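You operate a simulated robot arm through the tools that you are given. There is no shell and no other tool.

The job below is to be done with a simulated robot arm. You get a single attempt, and the scene is never put back.

Task
Tidy away the tins, the label roll and the black marker.
Fine: blue tin stacked on the green tin, roll in the grey pot; black cup to the arrow, marker in it. Set down upright: black marker.

Only the result counts: the job must be done as asked and must still hold three seconds after the hand-in. Knocking over, shifting, dropping, spilling or breaking anything else fails it.

Robot
A 6-joint arm with a two-finger parallel gripper, fixed in place. Base frame: the origin is at the foot of the arm, x ahead of it, y to its left, z up; the work surface is at about z = -0.001. Lengths are in m, angles in rad, forces in N, time in s.
With the tool pointing down near the work surface it reaches from about 0.14 to 0.6 m from the base axis. Its first joint turns from -1.152 to 1.152 rad. Payload 2.1 kg.
The tool frame sits at the grasp point between the pads (the TCP): z along the fingers, y along the line on which they close. The tips reach 0.03 m beyond it. Largest opening 0.094 m; finger width 0.028, thickness 0.01; the body of the gripper, 0.05 by 0.096 m, starts 0.055 m behind the TCP.
Orientation is that of the tool frame in the base frame, as [roll, pitch, yaw] about the fixed x, y, z axes, in that order (R = Rz(yaw) Ry(pitch) Rx(roll)). With the fingers straight down and closing along the base's y, the tool's x points along the base's -x, its y along +y and its z along -z.

Tools
- The arm moves only by the tool drive_tool. Its argument "steps" is a list of rows, each an object of numbers (a shift or turn left out is 0, a gripper value left out holds the last): "wx", "wy", "wz": the turn, a rotation vector about the tool's x, y, z in units of 90 degrees (1.0 is 90 degrees); "tx", "ty", "tz": the shift along the tool's x, y, z in units of 100 mm (1.0 is 100 mm); "claw": the closure, from 0 (fully open) to 1 (shut). In form: [{"wx": .., "wy": .., "wz": .., "tx": .., "ty": .., "tz": .., "claw": ..}, ...]. A call has 1 to 20 rows; each row is the pose to reach, as a shift and turn from the pose commanded when the call began, along the tool's axes at that moment. A call with a number of a shift or a turn outside -1 to 1 is refused whole. A row lasts 0.2 s, in which the tool goes at most 0.05 m and 0.15 rad; a call with a longer step from one row to the next is refused whole, and so is a gripper value outside its range. Where a pose cannot be reached the arm comes as near as it can. A force on the tool above 40 N (or 10 N above the force at the start of the call, whichever is more), or a blocked arm, ends the call early, and 0.2 s more pass. The fingers move at their own pace (about 0.072 m/s each) and stop on an object; they squeeze with about 34 N. The grip force told is the motor's: it shows also when the fingers shut on nothing. Time passes only in rows, and 0.2 s behind the last, so rows that repeat a pose let the fingers close. The reply holds the time, the measured pose of the TCP, the force on the tool along the base axes, the opening and the grip force, in the units named above and with some noise, with the torque about the TCP (base axes, N m) and any sound that the robot's microphone picked up.
- Cameras (640 x 400 px; columns grow to the right, rows downward): "scene" is fixed at [0.0461, -0.3618, 0.4932]; the picture's right is [0.85, -0.52, 0.00], its down [-0.25, -0.41, -0.88] and it looks along [0.46, 0.75, -0.48] (base axes); focal length 266 px, centre (320, 200). "wrist" rides on the gripper at [0.076, 0.014, -0.103] in the tool frame; the picture's right is [-0.18, 0.98, 0.00], its down [-0.75, -0.14, -0.64] and it looks along [-0.63, -0.12, 0.77] (tool axes); focal length 243 px, centre (320, 200).
- camera(camera): a new picture of that camera. The clock stands still meanwhile.
- measure_at(camera, pixels): there is no depth. For up to 12 entries [column, row, z] of the newest picture of that camera ("zoom" is the newest enlarged one), the place [x, y] in the base frame at which the ray of that pixel passes the height z, good to about 0.002 m. The clock stands still meanwhile.
- enlarge(camera, box): a new picture of the part [left, top, right, bottom] of that camera's present view, enlarged. The clock stands still meanwhile.
- hand_in(): hands the job in; it is judged then, once.

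Open the gripper and draw the arm clear of the work before you hand the job in, unless the task says otherwise.

The tools are called after "Emit:" as name(argument=value, ...) on one line, values as JSON. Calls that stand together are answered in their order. drive_tool: Moves the arm, as the interface text tells. Its arguments: {"type":"object","properties":{"steps":{"type":"array","items":{"type":"object","properties":{"wx":{"type":"number"},"wy":{"type":"number"},"wz":{"type":"number"},"tx":{"type":"number"},"ty":{"type":"number"},"tz":{"type":"number"},"claw":{"type":"number"}}}}},"required":["steps"]} The other tools are called the same way: camera (camera) takes a picture; measure_at (camera, pixels) gives the place at which the rays of pixels pass given heights; enlarge (camera, box) takes an enlarged picture of a part of a camera's view; hand_in () hands the job in.

At the start:

```text
clock: 0.0
eef_pos: [0.2284, 0.1803, 0.4028]
ee_rot: [3.14, 0.003, 3.141]
force: [-0.1, 0.2, 0.0]
ft_torque: [0.03, -0.02, 0.0]
gripper_width: 0.0939
grasp_force: 0.0
```

scene: 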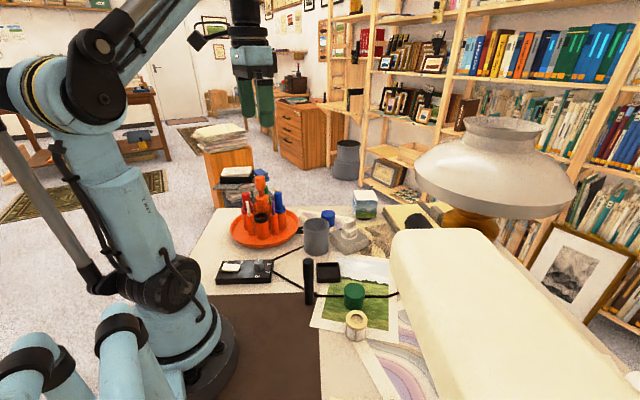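
wrist: 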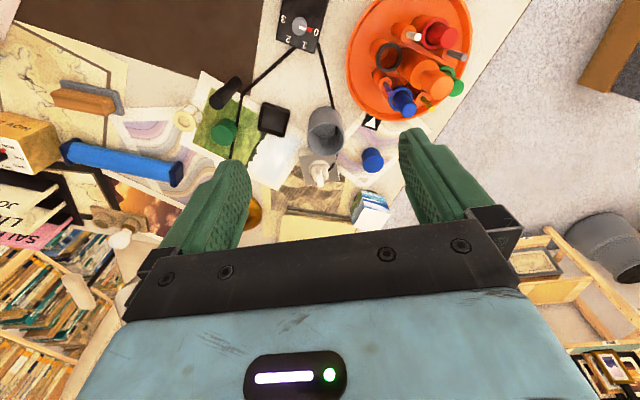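

The scene view shows an orange tray with pens near (262,225), a grey pot (316,235), a blue tin (328,216), a green tin (354,295), a label roll (356,322), a black square cup (328,270) and a black upright marker (308,282). I enlarge both views to identify everything.

Emit:
enlarge(camera="scene", box=[200, 170, 440, 320])

Emit:
enlarge(camera="wrist", box=[160, 0, 480, 200])

```text
2.67 times, centred on (320, 245) of scene
```

zoom: 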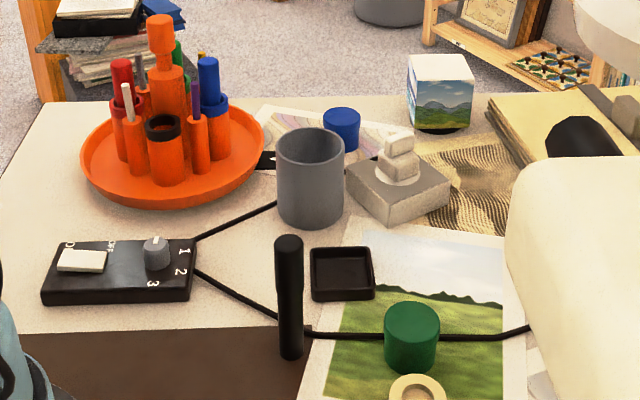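

```text
2.00 times, centred on (320, 100) of wrist
```

zoom: 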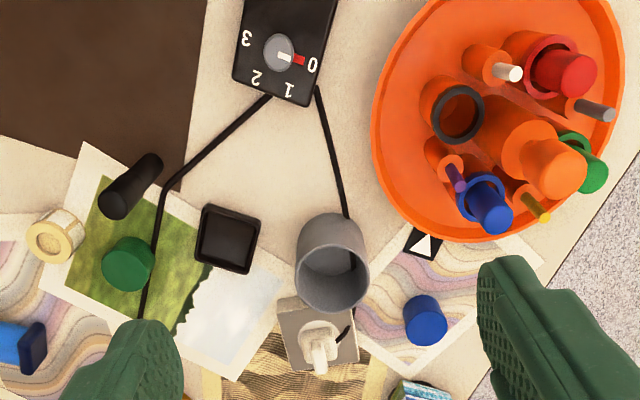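

The enlarged wrist view shows an orange carousel with a black-ringed empty cup at zoom (458,112), a central knob at about (545,165) and an arrow tile at (424,244). I measure these and the other objects.

Emit:
measure_at(camera="zoom", pixels=[[424, 244, 0.0], [418, 256, 0.0], [430, 232, 0.0], [458, 112, 0.06], [372, 110, 0.01], [625, 90, 0.01], [500, 240, 0.01], [560, 170, 0.12], [330, 290, 0.07], [425, 312, 0.03], [128, 258, 0.03], [228, 238, 0.0]])

Emit:
measure_at(camera="scene", pixels=[[262, 240, 0.0], [354, 307, 0.0], [356, 336, 0.0], [308, 303, 0.0], [328, 282, 0.0], [316, 254, 0.0], [328, 226, 0.0], [262, 218, 0.06], [260, 182, 0.12], [308, 261, 0.1], [354, 287, 0.03], [299, 230, 0.0]])

```text
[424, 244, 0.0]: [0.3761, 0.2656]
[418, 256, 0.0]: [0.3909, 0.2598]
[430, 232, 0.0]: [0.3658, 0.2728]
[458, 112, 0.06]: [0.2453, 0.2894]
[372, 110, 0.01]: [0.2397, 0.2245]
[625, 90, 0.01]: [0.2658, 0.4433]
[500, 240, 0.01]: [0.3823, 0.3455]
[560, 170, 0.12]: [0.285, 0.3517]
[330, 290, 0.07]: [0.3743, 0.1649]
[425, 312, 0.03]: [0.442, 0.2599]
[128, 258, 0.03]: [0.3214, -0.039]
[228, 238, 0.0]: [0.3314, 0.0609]
```

```text
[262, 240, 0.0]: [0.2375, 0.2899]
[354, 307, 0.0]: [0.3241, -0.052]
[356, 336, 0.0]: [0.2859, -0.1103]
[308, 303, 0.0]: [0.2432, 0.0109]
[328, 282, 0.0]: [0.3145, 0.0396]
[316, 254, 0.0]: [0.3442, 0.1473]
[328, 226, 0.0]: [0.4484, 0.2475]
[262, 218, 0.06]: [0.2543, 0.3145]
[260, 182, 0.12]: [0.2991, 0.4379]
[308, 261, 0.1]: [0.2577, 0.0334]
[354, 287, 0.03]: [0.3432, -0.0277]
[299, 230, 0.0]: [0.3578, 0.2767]
```

The carousel (centre near (0.27,0.33)) is at the picture's edge, so I turn the wrist by 90° and back off in -y to see it with the wrist camera more squarely.

Emit:
drive_tool(steps=[{"wz": -0.0833, "ty": -0.0833, "claw": 0}, {"wz": -0.1667, "ty": -0.1667}, {"wz": -0.25, "ty": -0.25}, {"wz": -0.3333, "ty": -0.3333}, {"wz": -0.4167, "ty": -0.4167}, {"wz": -0.5, "ty": -0.5}, {"wz": -0.5833, "ty": -0.5833}, {"wz": -0.6667, "ty": -0.6667}, {"wz": -0.75, "ty": -0.75}, {"wz": -0.8333, "ty": -0.8333}, {"wz": -0.9167, "ty": -0.9167}, {"wz": -1.0, "ty": -1.0}])

Emit:
camera(camera="wrist")

```text
clock: 2.6
eef_pos: [0.2292, 0.0797, 0.4023]
ee_rot: [-3.138, 0.002, -1.569]
force: [-0.2, 0.0, 0.3]
ft_torque: [0.01, 0.02, -0.04]
gripper_width: 0.094
grasp_force: 0.0
```

```text
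taken
```

wrist: 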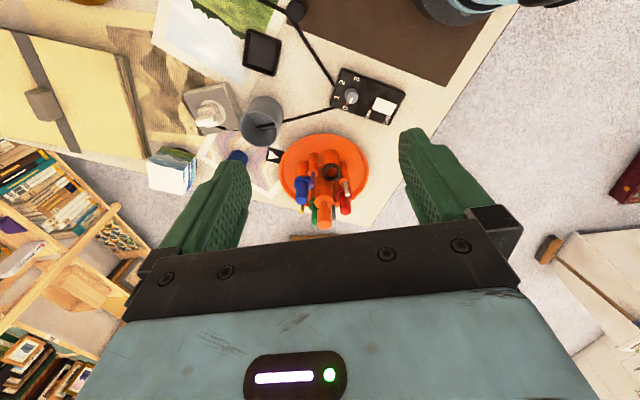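

The carousel now appears at (325,165) between the fingers; I enlarge it.

Emit:
enlarge(camera="wrist", box=[240, 110, 400, 230])

```text
3.33 times, centred on (320, 170) of wrist
```

zoom: 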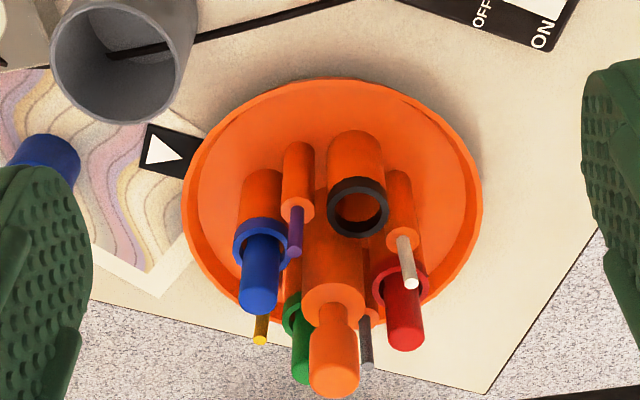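

The carousel has four colour-ringed cups; the black-ringed cup (zoom (358,205)) is on the -y side and the arrow tile (165,152) on its +x/-y side. I measure rim points, the cup mouth and knob at trial heights.

Emit:
measure_at(camera="zoom", pixels=[[183, 205, 0.015], [482, 195, 0.015], [330, 78, 0.015], [230, 112, 0.015], [440, 112, 0.015], [358, 206, 0.06], [358, 206, 0.05], [333, 345, 0.12], [335, 385, 0.13], [335, 290, 0.08], [165, 150, 0.0], [183, 155, 0.0]])

Emit:
enlarge(camera="scene", box=[220, 165, 316, 255])

```text
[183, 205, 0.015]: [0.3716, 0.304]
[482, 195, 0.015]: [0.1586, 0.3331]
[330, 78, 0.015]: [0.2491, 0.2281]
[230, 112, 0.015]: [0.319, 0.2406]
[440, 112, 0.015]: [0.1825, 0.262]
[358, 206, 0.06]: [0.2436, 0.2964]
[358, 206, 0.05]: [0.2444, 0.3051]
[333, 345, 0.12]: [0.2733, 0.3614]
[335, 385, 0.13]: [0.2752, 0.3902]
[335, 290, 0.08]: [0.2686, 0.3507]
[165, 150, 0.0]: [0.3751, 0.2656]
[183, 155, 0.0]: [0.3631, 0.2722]
```

```text
4.44 times, centred on (268, 210) of scene
```

zoom: 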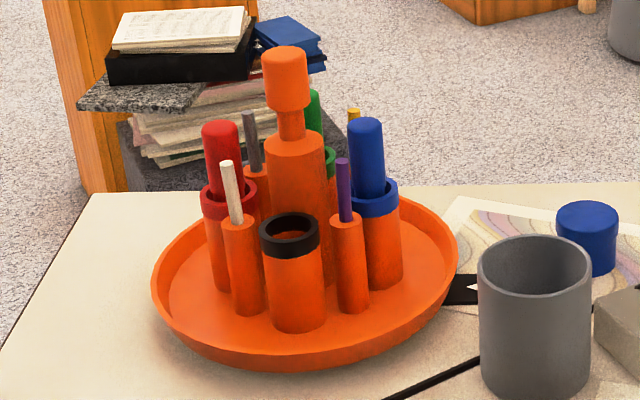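

The carousel's centre is about (0.265,0.332), its knob top about z=0.18 and marker tops about 0.14. I move closer for a more exact measurement.

Emit:
drive_tool(steps=[{"tx": -0.175, "ty": -0.075, "tz": 0.25, "claw": 0}, {"tx": -0.35, "ty": -0.15, "tz": 0.5}, {"tx": -0.525, "ty": -0.225, "tz": 0.75}, {"tx": -0.7, "ty": -0.3, "tz": 1.0}, {"tx": -0.7, "ty": -0.3, "tz": 1.0}])

Emit:
camera(camera="wrist")

Emit:
enlarge(camera="wrist", box=[200, 80, 440, 230])

```text
clock: 3.8
eef_pos: [0.2583, 0.1469, 0.3042]
ee_rot: [-3.14, 0.002, -1.57]
force: [-0.3, 0.7, 0.1]
ft_torque: [0.04, 0.03, 0.02]
gripper_width: 0.0937
grasp_force: 0.1
```

```text
taken
```

wrist: 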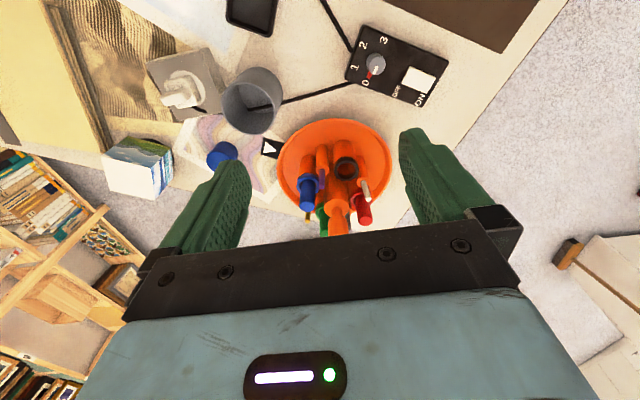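

```text
2.67 times, centred on (320, 155) of wrist
```

zoom: 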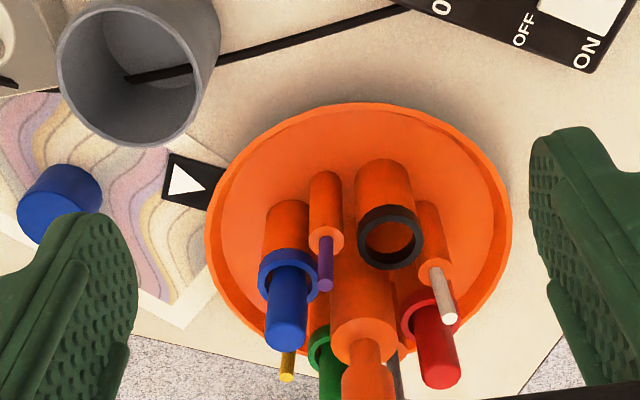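

This closer view shows the arrow tile at zoom (190,182), black ring at (390,238), blue ring (288,272), red ring (428,322). I measure them and the rim.

Emit:
measure_at(camera="zoom", pixels=[[206, 225, 0.015], [511, 222, 0.015], [350, 103, 0.015], [262, 133, 0.015], [450, 130, 0.015], [390, 238, 0.08], [288, 275, 0.08], [186, 181, 0.0], [203, 188, 0.0], [167, 206, 0.0], [174, 154, 0.0], [363, 330, 0.135]])

Emit:
measure_at(camera="wrist", pixels=[[346, 168, 0.08], [309, 183, 0.08], [221, 157, 0.03], [250, 100, 0.08], [250, 118, 0.0], [268, 148, 0.0]])

```text
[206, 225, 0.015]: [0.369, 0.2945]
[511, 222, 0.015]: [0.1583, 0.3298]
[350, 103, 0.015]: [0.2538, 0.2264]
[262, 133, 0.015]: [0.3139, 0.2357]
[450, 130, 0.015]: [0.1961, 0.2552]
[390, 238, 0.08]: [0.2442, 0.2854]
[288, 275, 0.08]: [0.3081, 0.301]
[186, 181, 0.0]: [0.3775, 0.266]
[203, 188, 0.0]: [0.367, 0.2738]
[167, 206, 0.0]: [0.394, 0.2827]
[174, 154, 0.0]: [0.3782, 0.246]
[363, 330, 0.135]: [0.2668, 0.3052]
```

```text
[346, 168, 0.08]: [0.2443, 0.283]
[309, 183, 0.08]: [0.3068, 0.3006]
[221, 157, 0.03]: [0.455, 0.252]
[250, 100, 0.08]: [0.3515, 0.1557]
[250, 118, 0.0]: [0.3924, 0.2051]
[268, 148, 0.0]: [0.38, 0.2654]
```

Blue cup is at about -32° and the arrow at about -30° from the centre (0.267,0.329), while the black cup is at about -120°; so the carousel must turn about +90°. I turn the wrist back to yaw 180° and head above the knob with a narrower opening.

Emit:
drive_tool(steps=[{"wz": 0.0833, "tx": -0.0833, "ty": -0.008, "claw": 0.45}, {"wz": 0.1667, "tx": -0.1667, "ty": -0.016}, {"wz": 0.25, "tx": -0.25, "ty": -0.024}, {"wz": 0.3333, "tx": -0.3333, "ty": -0.032}, {"wz": 0.4167, "tx": -0.4167, "ty": -0.04}, {"wz": 0.5, "tx": -0.5, "ty": -0.048}, {"wz": 0.5833, "tx": -0.5833, "ty": -0.056}, {"wz": 0.6667, "tx": -0.6667, "ty": -0.064}, {"wz": 0.75, "tx": -0.75, "ty": -0.072}, {"wz": 0.8333, "tx": -0.8333, "ty": -0.08}, {"wz": 0.9167, "tx": -0.9167, "ty": -0.086}, {"wz": 1.0, "tx": -1.0, "ty": -0.092}])

Emit:
camera(camera="wrist")

Emit:
camera(camera="scene")

```text
clock: 6.4
eef_pos: [0.2686, 0.2512, 0.3053]
ee_rot: [3.139, 0.001, 3.139]
force: [0.5, 0.2, 0.0]
ft_torque: [0.03, 0.01, -0.01]
gripper_width: 0.0517
grasp_force: 0.0
```

```text
taken
```

wrist: 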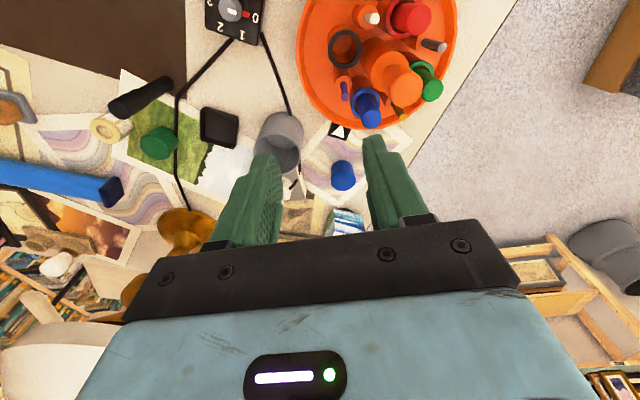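

```text
taken
```

scene: 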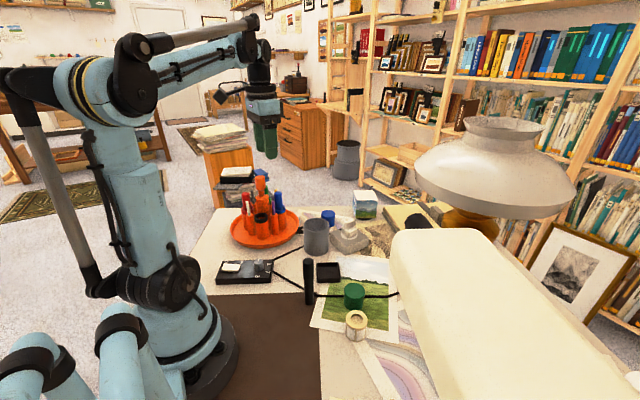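

The wrist and scene pictures show all clear; the carousel now sits at the upper right of the wrist view. I move over the knob at the same height and check alignment with a picture.

Emit:
drive_tool(steps=[{"ty": 0.2, "tx": 0.0, "claw": 0.45}, {"ty": 0.4}, {"ty": 0.6, "tx": 0.01}, {"ty": 0.78, "tx": 0.01}, {"ty": 0.78, "tx": 0.01}])

Emit:
enlarge(camera="wrist", box=[220, 0, 420, 200])

Emit:
enlarge(camera="scene", box=[200, 60, 360, 260])

```text
clock: 7.6
eef_pos: [0.2676, 0.3286, 0.3025]
ee_rot: [3.14, 0.004, -3.141]
force: [0.3, 0.6, 0.0]
ft_torque: [0.01, 0.0, -0.01]
gripper_width: 0.0518
grasp_force: 0.1
```

```text
2.00 times, centred on (320, 100) of wrist
```

zoom: 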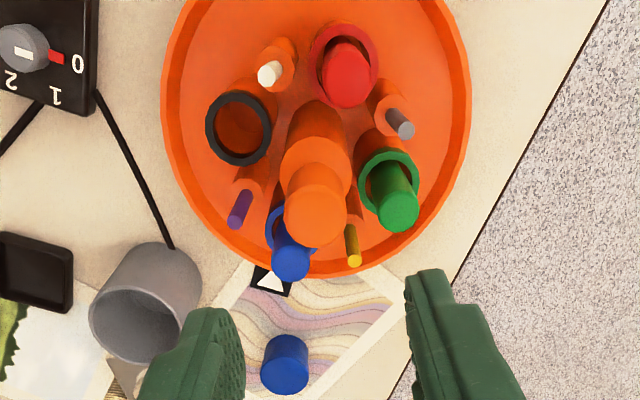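

```text
2.00 times, centred on (280, 160) of scene
```

zoom: 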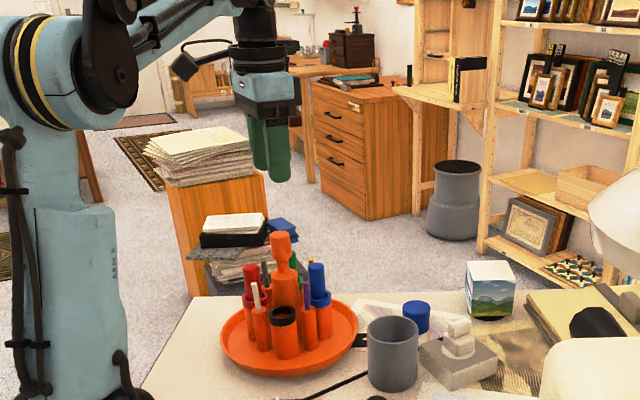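

The knob top appears at about wrist (317,107), very near the expected (320,106). I enlarge again to measure the knob centre and rings precisely.

Emit:
enlarge(camera="wrist", box=[240, 40, 400, 140])

```text
4.00 times, centred on (320, 90) of wrist
```

zoom: 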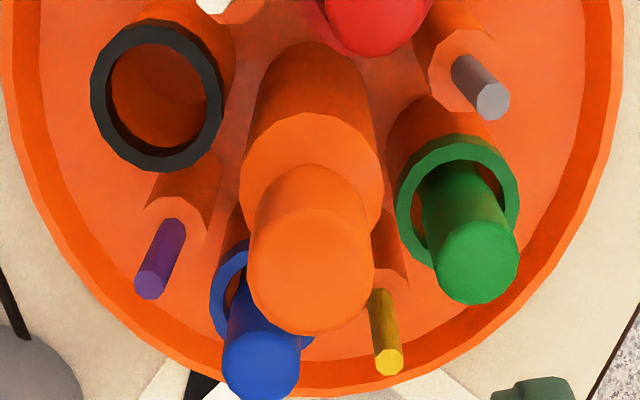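

Emit:
measure_at(camera="zoom", pixels=[[312, 271, 0.18], [312, 271, 0.175], [312, 271, 0.185], [310, 160, 0.135], [158, 95, 0.078], [458, 195, 0.078], [262, 295, 0.078], [262, 368, 0.135], [478, 262, 0.135], [5, 60, 0.015], [618, 60, 0.015], [345, 393, 0.015]])

```text
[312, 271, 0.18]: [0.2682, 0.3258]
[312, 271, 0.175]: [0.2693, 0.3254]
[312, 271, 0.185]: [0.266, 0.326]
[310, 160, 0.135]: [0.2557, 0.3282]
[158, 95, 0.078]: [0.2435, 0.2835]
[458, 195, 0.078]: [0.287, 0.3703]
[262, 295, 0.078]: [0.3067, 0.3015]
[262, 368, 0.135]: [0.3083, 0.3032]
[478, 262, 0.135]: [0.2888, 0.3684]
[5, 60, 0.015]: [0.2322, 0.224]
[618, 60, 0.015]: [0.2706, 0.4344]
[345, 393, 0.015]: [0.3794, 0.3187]
```

Opposite cups give the centre (0.2655,0.327), the knob at (0.267,0.326), blue is at the arrow now (−28.5°), so black needs +90°. I correct y by −2.5 mm and descend so the tips straddle the knob.

Emit:
drive_tool(steps=[{"ty": -0.024, "tx": 0.008, "tz": 0.0, "claw": 0.45}, {"ty": -0.024, "tx": 0.008, "tz": 0.2}, {"ty": -0.024, "tx": 0.008, "tz": 0.4}, {"ty": -0.024, "tx": 0.008, "tz": 0.6}, {"ty": -0.024, "tx": 0.008, "tz": 0.8}, {"ty": -0.024, "tx": 0.008, "tz": 1.0}, {"ty": -0.024, "tx": 0.008, "tz": 1.0}])

Emit:
camera(camera="wrist")

Emit:
enlarge(camera="scene", box=[210, 130, 320, 260])

```text
clock: 9.2
eef_pos: [0.2671, 0.3258, 0.2042]
ee_rot: [3.141, 0.001, -3.141]
force: [-0.1, 0.4, 0.0]
ft_torque: [0.02, 0.0, 0.0]
gripper_width: 0.0516
grasp_force: 0.0
```

```text
taken
```

wrist: 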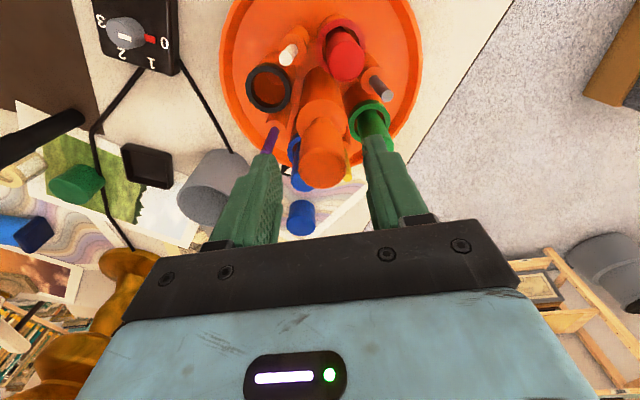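

```text
3.08 times, centred on (265, 195) of scene
```

zoom: 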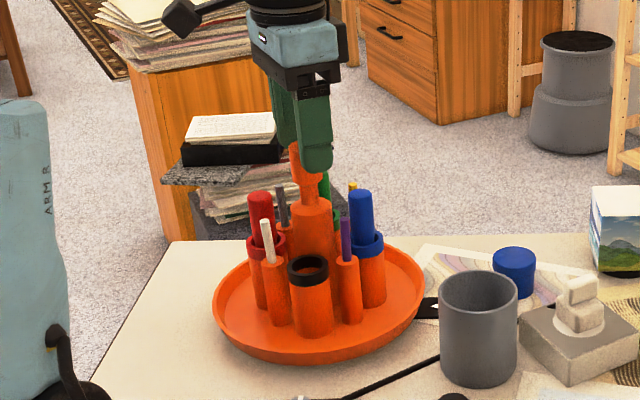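

The fingertips (scene zoom (315,170)) straddle the knob, with markers' tops well below. I go down 18 mm more and close on the knob.

Emit:
drive_tool(steps=[{"tz": 0.09, "claw": 0.45}, {"tz": 0.18}, {"tz": 0.18}, {"tz": 0.18, "claw": 0.6}, {"tz": 0.18, "claw": 0.8}, {"tz": 0.18, "claw": 1.0}, {"tz": 0.18, "claw": 1.0}, {"tz": 0.18, "claw": 1.0}])

Emit:
enlarge(camera="scene", box=[210, 130, 320, 260])

```text
clock: 11.0
eef_pos: [0.2671, 0.3278, 0.1863]
ee_rot: [3.138, 0.003, -3.142]
force: [1.7, 8.7, -6.1]
ft_torque: [-0.34, 0.09, -0.04]
gripper_width: 0.0286
grasp_force: 44.9
```

```text
3.08 times, centred on (265, 195) of scene
```

zoom: 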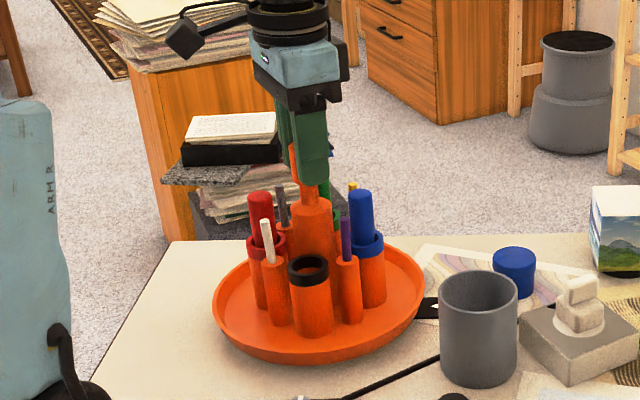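

Gripped at 28.6 mm; the y force of 8.7 N says the knob axis is about 1.6 mm farther in +y. I shift 1.6 mm to relieve it and begin turning +27°.

Emit:
drive_tool(steps=[{"ty": 0.016, "claw": 1.0}, {"ty": 0.016}, {"ty": 0.016, "wz": -0.05}, {"ty": 0.016, "wz": -0.1}, {"ty": 0.016, "wz": -0.15}, {"ty": 0.016, "wz": -0.2}, {"ty": 0.016, "wz": -0.25}, {"ty": 0.016, "wz": -0.3}, {"ty": 0.016, "wz": -0.3}])

Emit:
enlarge(camera="scene", box=[210, 130, 320, 260])

```text
clock: 13.0
eef_pos: [0.2665, 0.3279, 0.1863]
ee_rot: [-3.139, 0.001, -2.671]
force: [-7.9, -24.8, -10.4]
ft_torque: [0.42, -0.36, -0.03]
gripper_width: 0.0283
grasp_force: 45.3
```

```text
3.08 times, centred on (265, 195) of scene
```

zoom: 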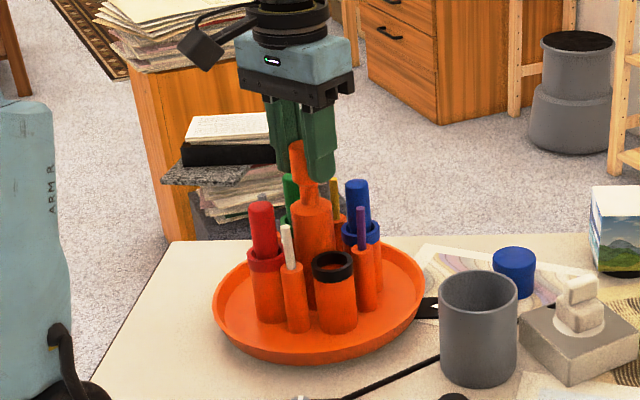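

The carousel turns with the knob (black cup now at zoom (333,275)), but a side force of -25 N in y has built up. I move the tool about 1 mm along the force to relieve it and read again.

Emit:
drive_tool(steps=[{"tx": 0.007, "ty": -0.008, "claw": 1.0}, {"tx": 0.007, "ty": -0.008}])

```text
clock: 13.6
eef_pos: [0.2667, 0.3258, 0.1868]
ee_rot: [3.14, 0.003, -2.67]
force: [2.6, -10.6, 8.2]
ft_torque: [-0.89, 1.0, -0.05]
gripper_width: 0.0286
grasp_force: 44.9
```

The side force dropped to about −11 N. I ease a further 0.6 mm and continue the turn by another 27°.

Emit:
drive_tool(steps=[{"tx": 0.003, "ty": -0.006, "claw": 1.0}, {"tx": 0.003, "ty": -0.006, "wz": -0.05}, {"tx": 0.003, "ty": -0.006, "wz": -0.1}, {"tx": 0.003, "ty": -0.006, "wz": -0.15}, {"tx": 0.003, "ty": -0.006, "wz": -0.2}, {"tx": 0.003, "ty": -0.006, "wz": -0.25}, {"tx": 0.003, "ty": -0.006, "wz": -0.3}, {"tx": 0.003, "ty": -0.006, "wz": -0.3}])

Emit:
enlarge(camera="scene", box=[210, 130, 320, 260])

```text
clock: 15.4
eef_pos: [0.2673, 0.3265, 0.1869]
ee_rot: [-3.141, 0.004, -2.197]
force: [2.4, 16.8, -8.3]
ft_torque: [0.13, 0.15, 0.0]
gripper_width: 0.0283
grasp_force: 44.9
```

```text
3.08 times, centred on (265, 195) of scene
```

zoom: 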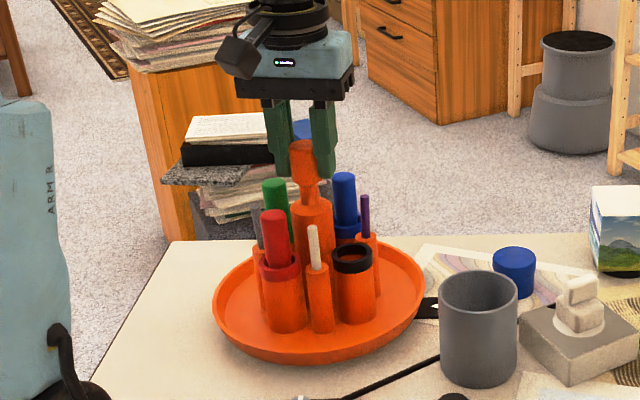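

Still turning well; black cup now at zoom (353,262). I shift +0.6 mm in y against the 17 N side force and turn the remaining ~36°.

Emit:
drive_tool(steps=[{"tx": -0.005, "ty": 0.0035, "claw": 1.0}, {"tx": -0.005, "ty": 0.0035, "wz": -0.05}, {"tx": -0.005, "ty": 0.0035, "wz": -0.1}, {"tx": -0.005, "ty": 0.0035, "wz": -0.15}, {"tx": -0.005, "ty": 0.0035, "wz": -0.2}, {"tx": -0.005, "ty": 0.0035, "wz": -0.25}, {"tx": -0.005, "ty": 0.0035, "wz": -0.3}, {"tx": -0.005, "ty": 0.0035, "wz": -0.35}, {"tx": -0.005, "ty": 0.0035, "wz": -0.4}, {"tx": -0.005, "ty": 0.0035, "wz": -0.4}])

Emit:
enlarge(camera="scene", box=[210, 130, 320, 260])

Emit:
camera(camera="wrist")

```text
clock: 17.6
eef_pos: [0.2678, 0.3256, 0.1864]
ee_rot: [-3.138, 0.003, -1.568]
force: [4.6, 22.2, -1.5]
ft_torque: [-0.89, 0.49, 0.0]
gripper_width: 0.0286
grasp_force: 45.3
```

```text
3.08 times, centred on (265, 195) of scene
```

zoom: 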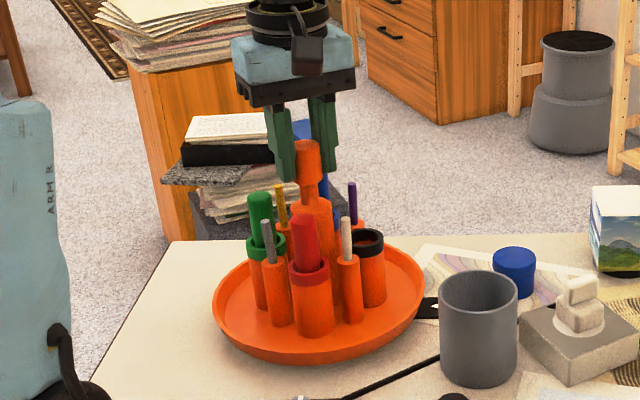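

```text
taken
```

wrist: 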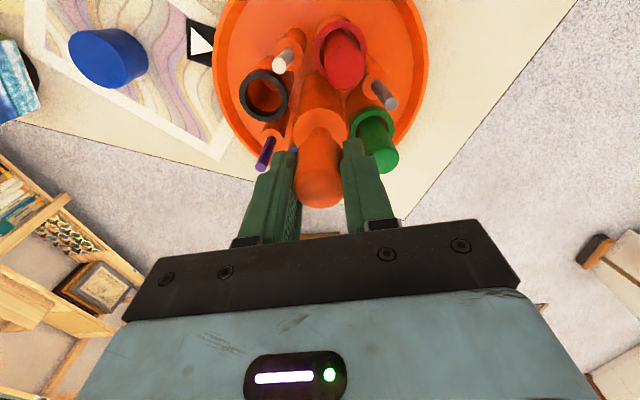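

The black cup has taken the blue cup's old place (zoom (368,242) vs (366,242)). I measure its angle against the arrow from the wrist view before letting go.

Emit:
enlarge(camera="wrist", box=[180, 10, 440, 172])

```text
2.46 times, centred on (310, 91) of wrist
```

zoom: 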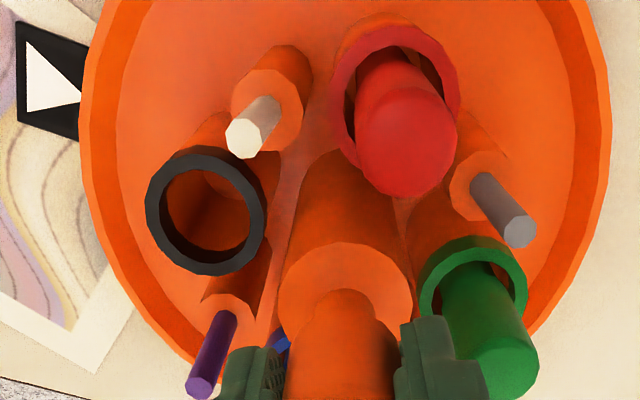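

Emit:
measure_at(camera="zoom", pixels=[[206, 214, 0.078], [395, 92, 0.078], [474, 290, 0.078], [82, 98, 0.0], [26, 44, 0.0], [28, 112, 0.0], [20, 20, 0.0], [17, 118, 0.0], [80, 120, 0.015], [608, 120, 0.015]])

```text
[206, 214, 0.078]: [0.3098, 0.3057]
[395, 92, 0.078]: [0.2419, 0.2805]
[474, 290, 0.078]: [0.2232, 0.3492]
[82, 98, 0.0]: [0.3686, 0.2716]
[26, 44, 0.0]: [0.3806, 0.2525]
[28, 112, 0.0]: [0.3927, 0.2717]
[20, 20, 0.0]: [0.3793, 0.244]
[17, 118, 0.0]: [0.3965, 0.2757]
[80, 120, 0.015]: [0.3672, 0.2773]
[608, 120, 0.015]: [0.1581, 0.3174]
```

Black cup now at −27° and the arrow at about −28.4°, so within about a degree. I add a 1° back-turn, relieve the side force, open to 50 mm and rise.

Emit:
drive_tool(steps=[{"tx": -0.008, "wz": 0.01, "claw": 1.0}, {"tx": -0.008, "wz": 0.01, "claw": 0.8}, {"tx": -0.008, "wz": 0.01, "claw": 0.6}, {"tx": -0.008, "wz": 0.01, "claw": 0.45}, {"tx": -0.008, "wz": 0.01, "claw": 0.45}, {"tx": -0.008, "wz": 0.01, "tz": -0.1}, {"tx": -0.008, "wz": 0.01, "tz": -0.3}, {"tx": -0.008, "wz": 0.01, "tz": -0.6}, {"tx": -0.008, "wz": 0.01, "tz": -1.0}, {"tx": -0.008, "wz": 0.01, "tz": -1.0}])

Emit:
enlarge(camera="wrist", box=[200, 10, 440, 160])

Emit:
camera(camera="scene")

```text
clock: 19.8
eef_pos: [0.2678, 0.3267, 0.2895]
ee_rot: [-3.14, 0.003, -1.585]
force: [0.6, 0.3, 0.4]
ft_torque: [0.0, -0.02, 0.03]
gripper_width: 0.0517
grasp_force: 0.0
```

```text
2.67 times, centred on (320, 85) of wrist
```

zoom: 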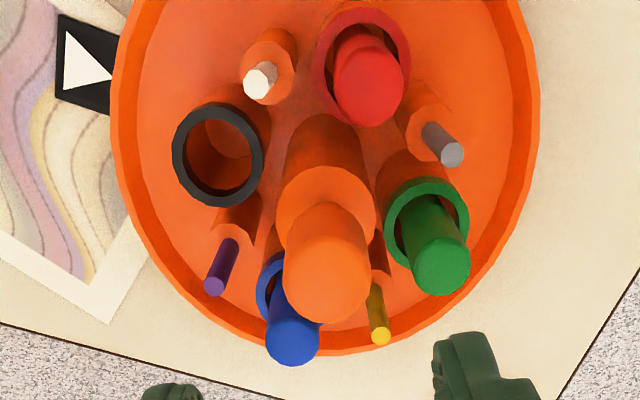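

```text
taken
```

scene: 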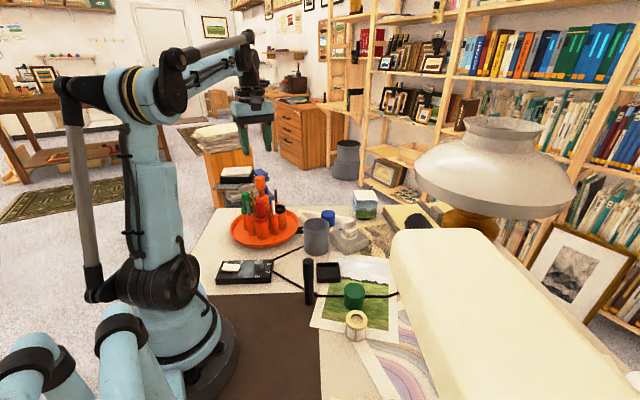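

Released cleanly; the carousel stayed put. I re-measure the black cup, opposite green cup and the arrow.

Emit:
measure_at(camera="zoom", pixels=[[217, 156, 0.078], [428, 221, 0.078], [361, 67, 0.078], [113, 78, 0.0], [64, 60, 0.0], [293, 340, 0.135], [441, 267, 0.135], [369, 91, 0.135], [325, 280, 0.18]])

```text
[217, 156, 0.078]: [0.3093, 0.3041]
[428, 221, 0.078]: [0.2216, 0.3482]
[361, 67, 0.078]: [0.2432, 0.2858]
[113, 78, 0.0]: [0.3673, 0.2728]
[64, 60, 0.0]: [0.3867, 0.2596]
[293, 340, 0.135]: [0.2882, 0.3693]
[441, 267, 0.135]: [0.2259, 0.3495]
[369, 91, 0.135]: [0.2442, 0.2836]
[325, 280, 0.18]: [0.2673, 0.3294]
```

Black cup now at (0.3095,0.304), bearing −27° against the arrow's ≈ −28.5°: good. Next the marker at about (0.247,0.018): I travel at height towards it, turning the wrist to yaw 153° (fingers tangential to the carousel for the later insertion).

Emit:
drive_tool(steps=[{"wz": 0.08, "tx": 0.125, "claw": 0.4}, {"wz": 0.16, "tx": 0.25}, {"wz": 0.24, "tx": 0.375}, {"wz": 0.32, "tx": 0.5}, {"wz": 0.4, "tx": 0.625}, {"wz": 0.48, "tx": 0.75}, {"wz": 0.56, "tx": 0.875}, {"wz": 0.65, "tx": 1.0}, {"wz": 0.65, "tx": 1.0}])

Emit:
drive_tool(steps=[{"wz": 0.08, "tx": 0.087, "ty": -0.123}, {"wz": 0.16, "tx": 0.175, "ty": -0.246}, {"wz": 0.24, "tx": 0.262, "ty": -0.369}, {"wz": 0.32, "tx": 0.349, "ty": -0.49}, {"wz": 0.4, "tx": 0.436, "ty": -0.614}, {"wz": 0.48, "tx": 0.524, "ty": -0.737}, {"wz": 0.56, "tx": 0.61, "ty": -0.86}, {"wz": 0.63, "tx": 0.698, "ty": -0.983}, {"wz": 0.63, "tx": 0.698, "ty": -0.983}])

Emit:
camera(camera="wrist")

```text
clock: 21.8
eef_pos: [0.2646, 0.2261, 0.2857]
ee_rot: [3.139, 0.002, -2.609]
force: [0.3, -0.4, -0.9]
ft_torque: [0.0, -0.04, -0.01]
gripper_width: 0.0564
grasp_force: 0.1
```

```text
clock: 23.8
eef_pos: [0.2544, 0.107, 0.2859]
ee_rot: [3.137, 0.0, 2.681]
force: [-1.0, 0.0, 0.1]
ft_torque: [-0.02, 0.02, 0.01]
gripper_width: 0.0565
grasp_force: 0.0
```

```text
taken
```

wrist: 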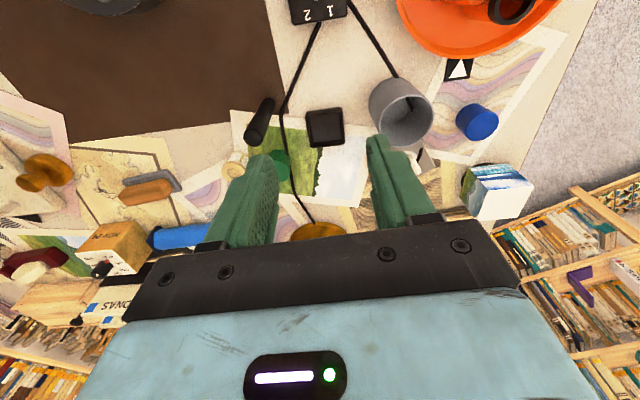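

The wrist view shows the marker (258,122), coaster (325,127), green tin (278,168) and roll (237,165). I enlarge to see the marker and the tin/roll area.

Emit:
enlarge(camera="wrist", box=[100, 60, 360, 260])

Emit:
enlarge(camera="scene", box=[280, 230, 440, 380])

```text
2.00 times, centred on (230, 160) of wrist
```

zoom: 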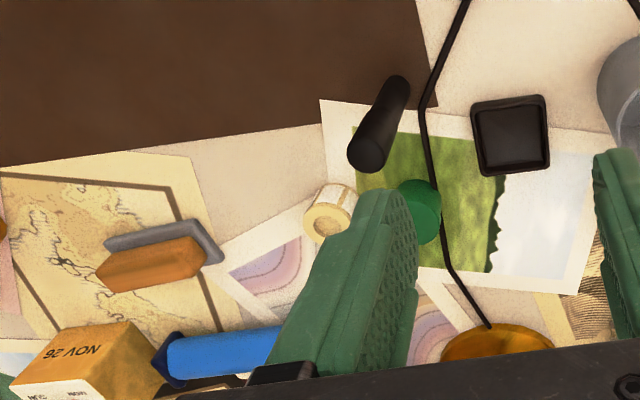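

```text
2.67 times, centred on (360, 305) of scene
```

zoom: 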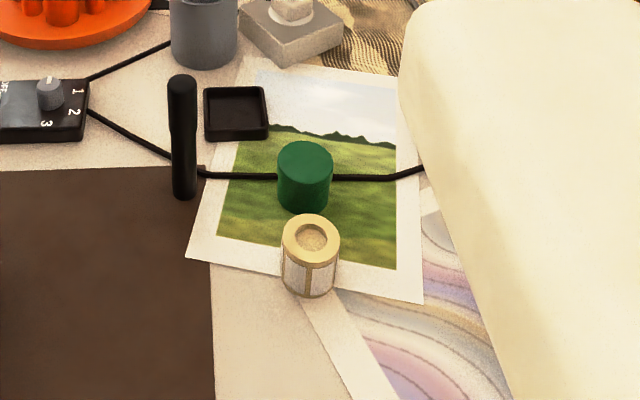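

The marker top is at wrist (253,137) and scene-zoom (182,80); its foot at scene-zoom (185,193). I measure it from both cameras, along with the green tin and the roll.

Emit:
measure_at(camera="zoom", pixels=[[182, 82, 0.115], [182, 82, 0.11], [182, 82, 0.12], [185, 193, 0.0], [305, 157, 0.04], [305, 157, 0.03], [304, 203, 0.0], [310, 236, 0.035], [310, 236, 0.045], [309, 288, 0.0]])

Emit:
measure_at(camera="wrist", pixels=[[253, 137, 0.115], [253, 137, 0.11], [253, 137, 0.12], [269, 101, 0.0], [234, 171, 0.035], [234, 171, 0.045]])

```text
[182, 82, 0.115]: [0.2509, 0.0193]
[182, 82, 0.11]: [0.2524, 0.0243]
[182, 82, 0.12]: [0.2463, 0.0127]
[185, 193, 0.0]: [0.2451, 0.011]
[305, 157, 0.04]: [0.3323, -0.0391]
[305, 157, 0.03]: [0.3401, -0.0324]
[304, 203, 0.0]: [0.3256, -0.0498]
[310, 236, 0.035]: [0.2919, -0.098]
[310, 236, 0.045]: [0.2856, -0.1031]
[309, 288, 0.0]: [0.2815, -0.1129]
```

```text
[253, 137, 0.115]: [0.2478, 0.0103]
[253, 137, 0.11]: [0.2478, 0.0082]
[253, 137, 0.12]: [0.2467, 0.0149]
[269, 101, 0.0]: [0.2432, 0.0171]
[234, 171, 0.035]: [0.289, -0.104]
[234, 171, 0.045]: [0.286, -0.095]
```

Both cameras agree: marker top at about (0.247,0.014,0.119), foot (0.245,0.011). I move above it and check alignment before descending.

Emit:
drive_tool(steps=[{"tx": -0.086, "ty": -0.221, "claw": 0.4}, {"tx": -0.172, "ty": -0.442}, {"tx": -0.258, "ty": -0.663}, {"tx": -0.344, "ty": -0.884}, {"tx": -0.344, "ty": -0.884}])

Emit:
enlarge(camera="wrist", box=[240, 30, 400, 130])

```text
clock: 25.0
eef_pos: [0.2471, 0.0121, 0.2867]
ee_rot: [3.137, 0.0, 2.687]
force: [-0.5, -0.2, -0.8]
ft_torque: [0.03, -0.01, -0.03]
gripper_width: 0.0563
grasp_force: 0.0
```

```text
4.00 times, centred on (320, 80) of wrist
```

zoom: 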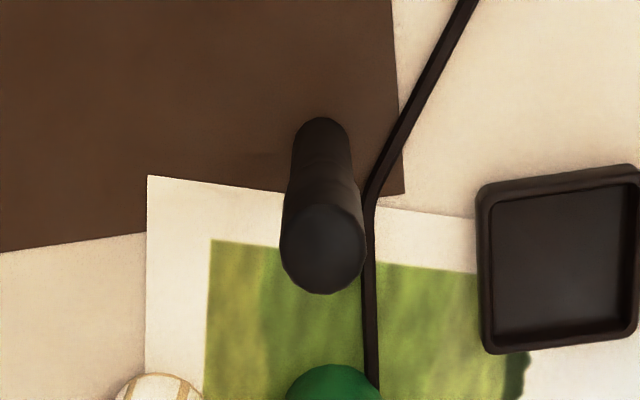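

The marker top is at wrist (320.8,92.5), exactly where expected for a grip straight below. I descend to TCP z≈0.10 in two moves and close.

Emit:
drive_tool(steps=[{"tz": 0.25, "claw": 0.4}, {"tz": 0.5}, {"tz": 0.75}, {"tz": 1.0}, {"tz": 1.0}])

Emit:
drive_tool(steps=[{"tz": 0.2, "claw": 0.4}, {"tz": 0.4}, {"tz": 0.6}, {"tz": 0.85}, {"tz": 0.85}])

Emit:
camera(camera="wrist")

Emit:
enlarge(camera="scene", box=[240, 190, 400, 330])

```text
clock: 26.2
eef_pos: [0.2468, 0.0125, 0.1862]
ee_rot: [3.138, 0.001, 2.687]
force: [-0.5, 1.1, 0.1]
ft_torque: [0.0, 0.0, 0.0]
gripper_width: 0.0564
grasp_force: 0.0
```

```text
clock: 27.4
eef_pos: [0.2457, 0.0119, 0.0996]
ee_rot: [3.136, 0.0, 2.686]
force: [0.1, 0.7, -1.3]
ft_torque: [-0.01, 0.01, -0.03]
gripper_width: 0.0564
grasp_force: 0.1
```

```text
taken
```

wrist: 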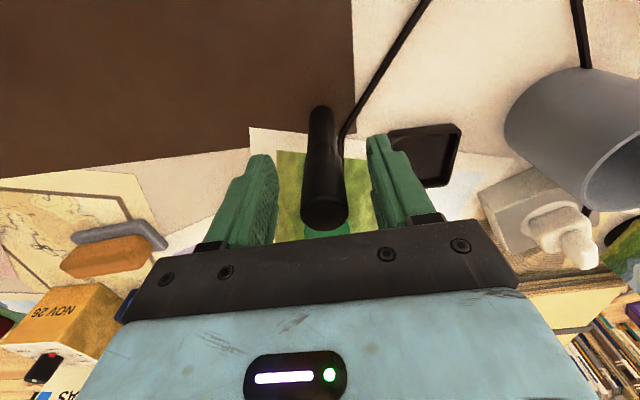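

```text
2.86 times, centred on (320, 260) of scene
```

zoom: 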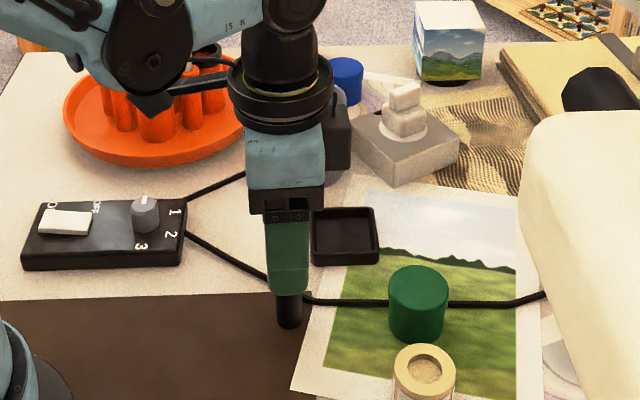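

The fingers straddle the marker (wrist (323,170)) with the tips well above the paper. I close on it.

Emit:
drive_tool(steps=[{"claw": 0.6}, {"claw": 0.75}, {"claw": 1.0}, {"claw": 1.0}, {"claw": 1.0}])

```text
clock: 28.6
eef_pos: [0.2449, 0.0108, 0.1003]
ee_rot: [3.137, 0.0, 2.686]
force: [0.5, -0.1, 0.4]
ft_torque: [-0.02, -0.02, 0.02]
gripper_width: 0.0223
grasp_force: 34.2
```

Marker gripped at 22.3 mm. I lift it straight up to TCP z≈0.30 in two calls.

Emit:
drive_tool(steps=[{"tz": -0.1, "claw": 1.0}, {"tz": -0.3}, {"tz": -0.55}, {"tz": -0.8}, {"tz": -1.0}, {"tz": -1.0}])

Emit:
drive_tool(steps=[{"tz": -0.25, "claw": 1.0}, {"tz": -0.5}, {"tz": -0.75}, {"tz": -1.0}, {"tz": -1.0}])

Emit:
camera(camera="scene")

Emit:
camera(camera="wrist")

```text
clock: 30.0
eef_pos: [0.2474, 0.013, 0.2016]
ee_rot: [3.139, 0.0, 2.688]
force: [0.1, -0.3, 0.0]
ft_torque: [-0.02, -0.03, 0.02]
gripper_width: 0.0221
grasp_force: 34.1
```

```text
clock: 31.2
eef_pos: [0.2473, 0.0103, 0.3035]
ee_rot: [3.139, 0.0, 2.686]
force: [-0.1, 1.0, -0.8]
ft_torque: [0.01, -0.01, 0.02]
gripper_width: 0.0221
grasp_force: 33.7
```

```text
taken
```

scene: 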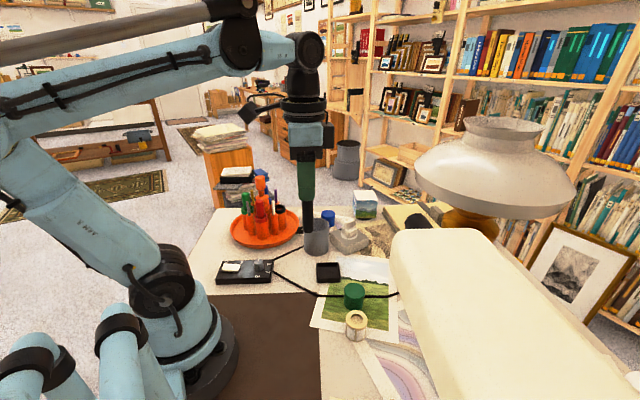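

```text
taken
```

wrist: 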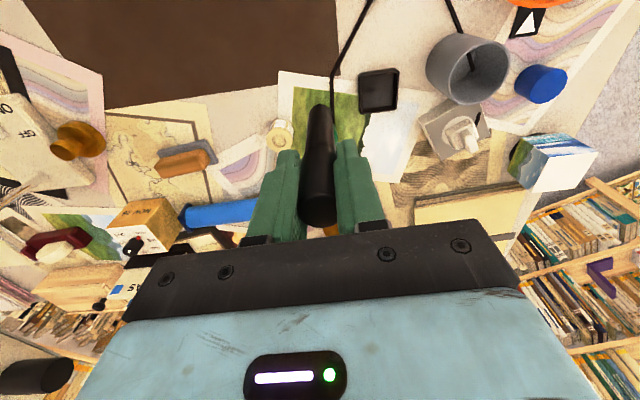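

The marker hangs vertically in the grip, all else undisturbed. I carry it towards the black cup at (0.3095,0.304) in three moves at this height.

Emit:
drive_tool(steps=[{"tx": 0.048, "ty": 0.193, "claw": 1.0}, {"tx": 0.095, "ty": 0.386}, {"tx": 0.143, "ty": 0.58}, {"tx": 0.19, "ty": 0.773}, {"tx": 0.238, "ty": 0.966}])

Emit:
drive_tool(steps=[{"tx": 0.048, "ty": 0.193, "claw": 1.0}, {"tx": 0.095, "ty": 0.386}, {"tx": 0.143, "ty": 0.58}, {"tx": 0.19, "ty": 0.773}, {"tx": 0.238, "ty": 0.966}])

Emit:
drive_tool(steps=[{"tx": 0.048, "ty": 0.193, "claw": 1.0}, {"tx": 0.095, "ty": 0.386}, {"tx": 0.143, "ty": 0.58}, {"tx": 0.19, "ty": 0.773}, {"tx": 0.238, "ty": 0.966}, {"tx": 0.238, "ty": 0.966}])

Emit:
camera(camera="wrist")

Emit:
enlarge(camera="scene", box=[210, 110, 340, 260])

```text
clock: 32.4
eef_pos: [0.2683, 0.1103, 0.3011]
ee_rot: [3.138, -0.001, 2.686]
force: [-0.2, 1.0, -0.1]
ft_torque: [-0.04, 0.01, -0.01]
gripper_width: 0.0215
grasp_force: 34.2
```

```text
clock: 33.6
eef_pos: [0.2884, 0.2062, 0.3002]
ee_rot: [3.137, -0.001, 2.684]
force: [0.8, 0.4, 0.1]
ft_torque: [0.01, 0.05, -0.04]
gripper_width: 0.0217
grasp_force: 33.8
```

```text
clock: 35.0
eef_pos: [0.3104, 0.3037, 0.3011]
ee_rot: [3.139, -0.001, 2.682]
force: [-0.4, -0.5, -0.6]
ft_torque: [0.03, 0.02, 0.0]
gripper_width: 0.0216
grasp_force: 34.0
```

```text
taken
```

wrist: 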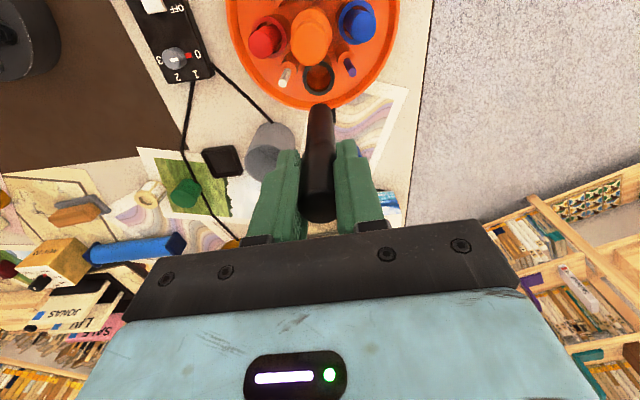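

```text
2.67 times, centred on (275, 185) of scene
```

zoom: 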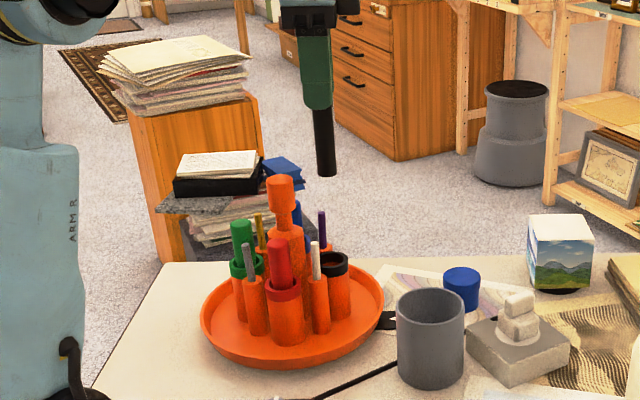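

The cup mouth appears at wrist (318,78), where the spot straight below the TCP should be at about (320,79). I enlarge to measure exactly.

Emit:
enlarge(camera="wrist", box=[260, 10, 380, 120])

```text
3.64 times, centred on (320, 65) of wrist
```

zoom: 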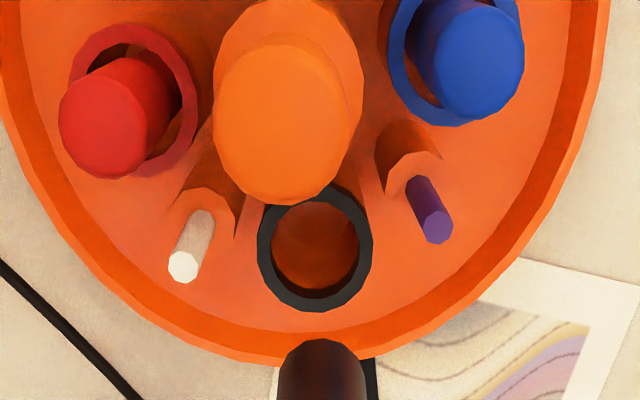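

Emit:
measure_at(camera="zoom", pixels=[[315, 249, 0.078], [315, 249, 0.083], [315, 249, 0.073], [321, 372, 0.2], [315, 246, 0.078], [183, 267, 0.12], [438, 228, 0.12]])

```text
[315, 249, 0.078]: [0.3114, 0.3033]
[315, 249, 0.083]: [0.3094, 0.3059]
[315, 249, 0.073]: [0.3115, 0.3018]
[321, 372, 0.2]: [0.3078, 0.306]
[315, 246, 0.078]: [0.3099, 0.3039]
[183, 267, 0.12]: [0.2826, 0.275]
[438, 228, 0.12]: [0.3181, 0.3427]
```

The cup centre is (0.3096,0.304), the marker about 1.2 mm off along tool y. I correct and lower 95 mm so the marker's foot is just above the cup, then check.

Emit:
drive_tool(steps=[{"tx": 0.005, "ty": -0.012, "claw": 1.0}, {"tx": 0.005, "ty": -0.012, "tz": 0.2}, {"tx": 0.005, "ty": -0.012, "tz": 0.4}, {"tx": 0.005, "ty": -0.012, "tz": 0.6}, {"tx": 0.005, "ty": -0.012, "tz": 0.8}, {"tx": 0.005, "ty": -0.012, "tz": 0.95}, {"tx": 0.005, "ty": -0.012, "tz": 0.95}])

Emit:
enlarge(camera="wrist", box=[240, 40, 400, 220])

Emit:
enlarge(camera="scene", box=[240, 150, 320, 250])

```text
clock: 36.6
eef_pos: [0.3097, 0.3032, 0.2069]
ee_rot: [3.138, 0.001, 2.687]
force: [-0.2, -0.1, -1.2]
ft_torque: [0.0, 0.0, 0.02]
gripper_width: 0.0218
grasp_force: 33.8
```

```text
2.22 times, centred on (320, 130) of wrist
```

zoom: 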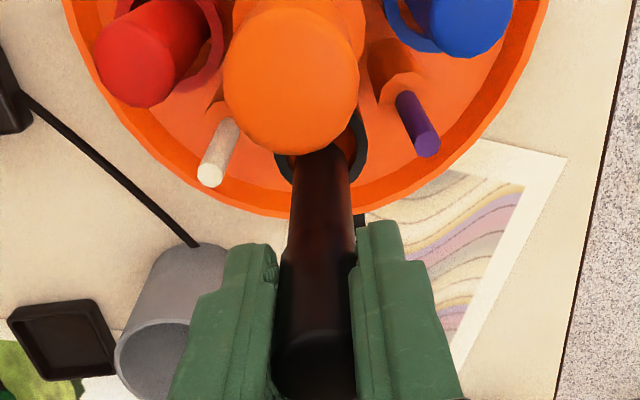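

```text
4.00 times, centred on (280, 200) of scene
```

zoom: 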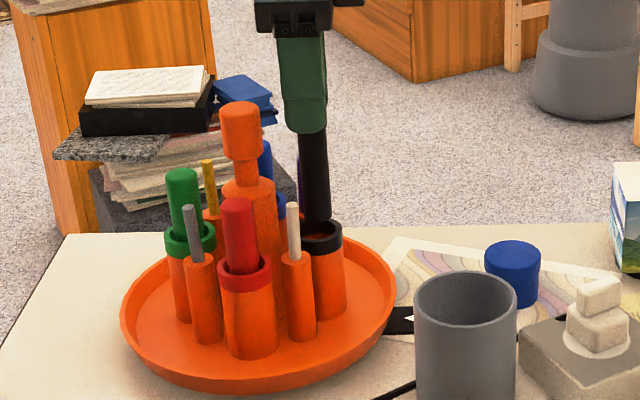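

The marker's foot is just at the mouth of the black cup (scene zoom (318,232)). I zoom in further to check centring before going in.

Emit:
enlarge(camera="scene", box=[264, 185, 304, 235])

Emit:
enlarge(camera="wrist", box=[290, 75, 350, 125])

```text
8.00 times, centred on (284, 210) of scene
```

zoom: 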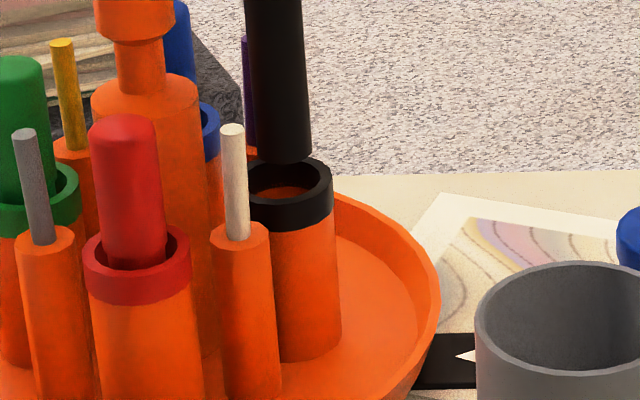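

```text
8.00 times, centred on (320, 100) of wrist
```

zoom: 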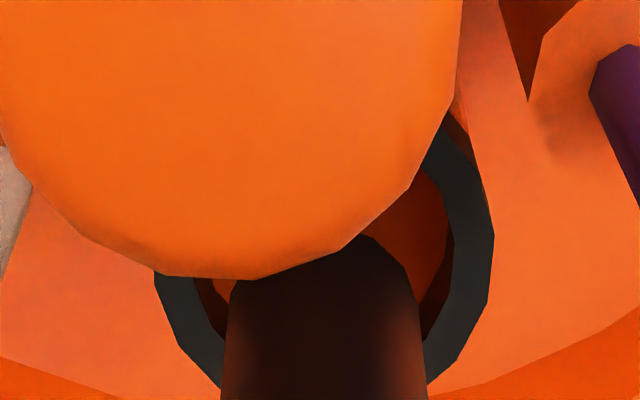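

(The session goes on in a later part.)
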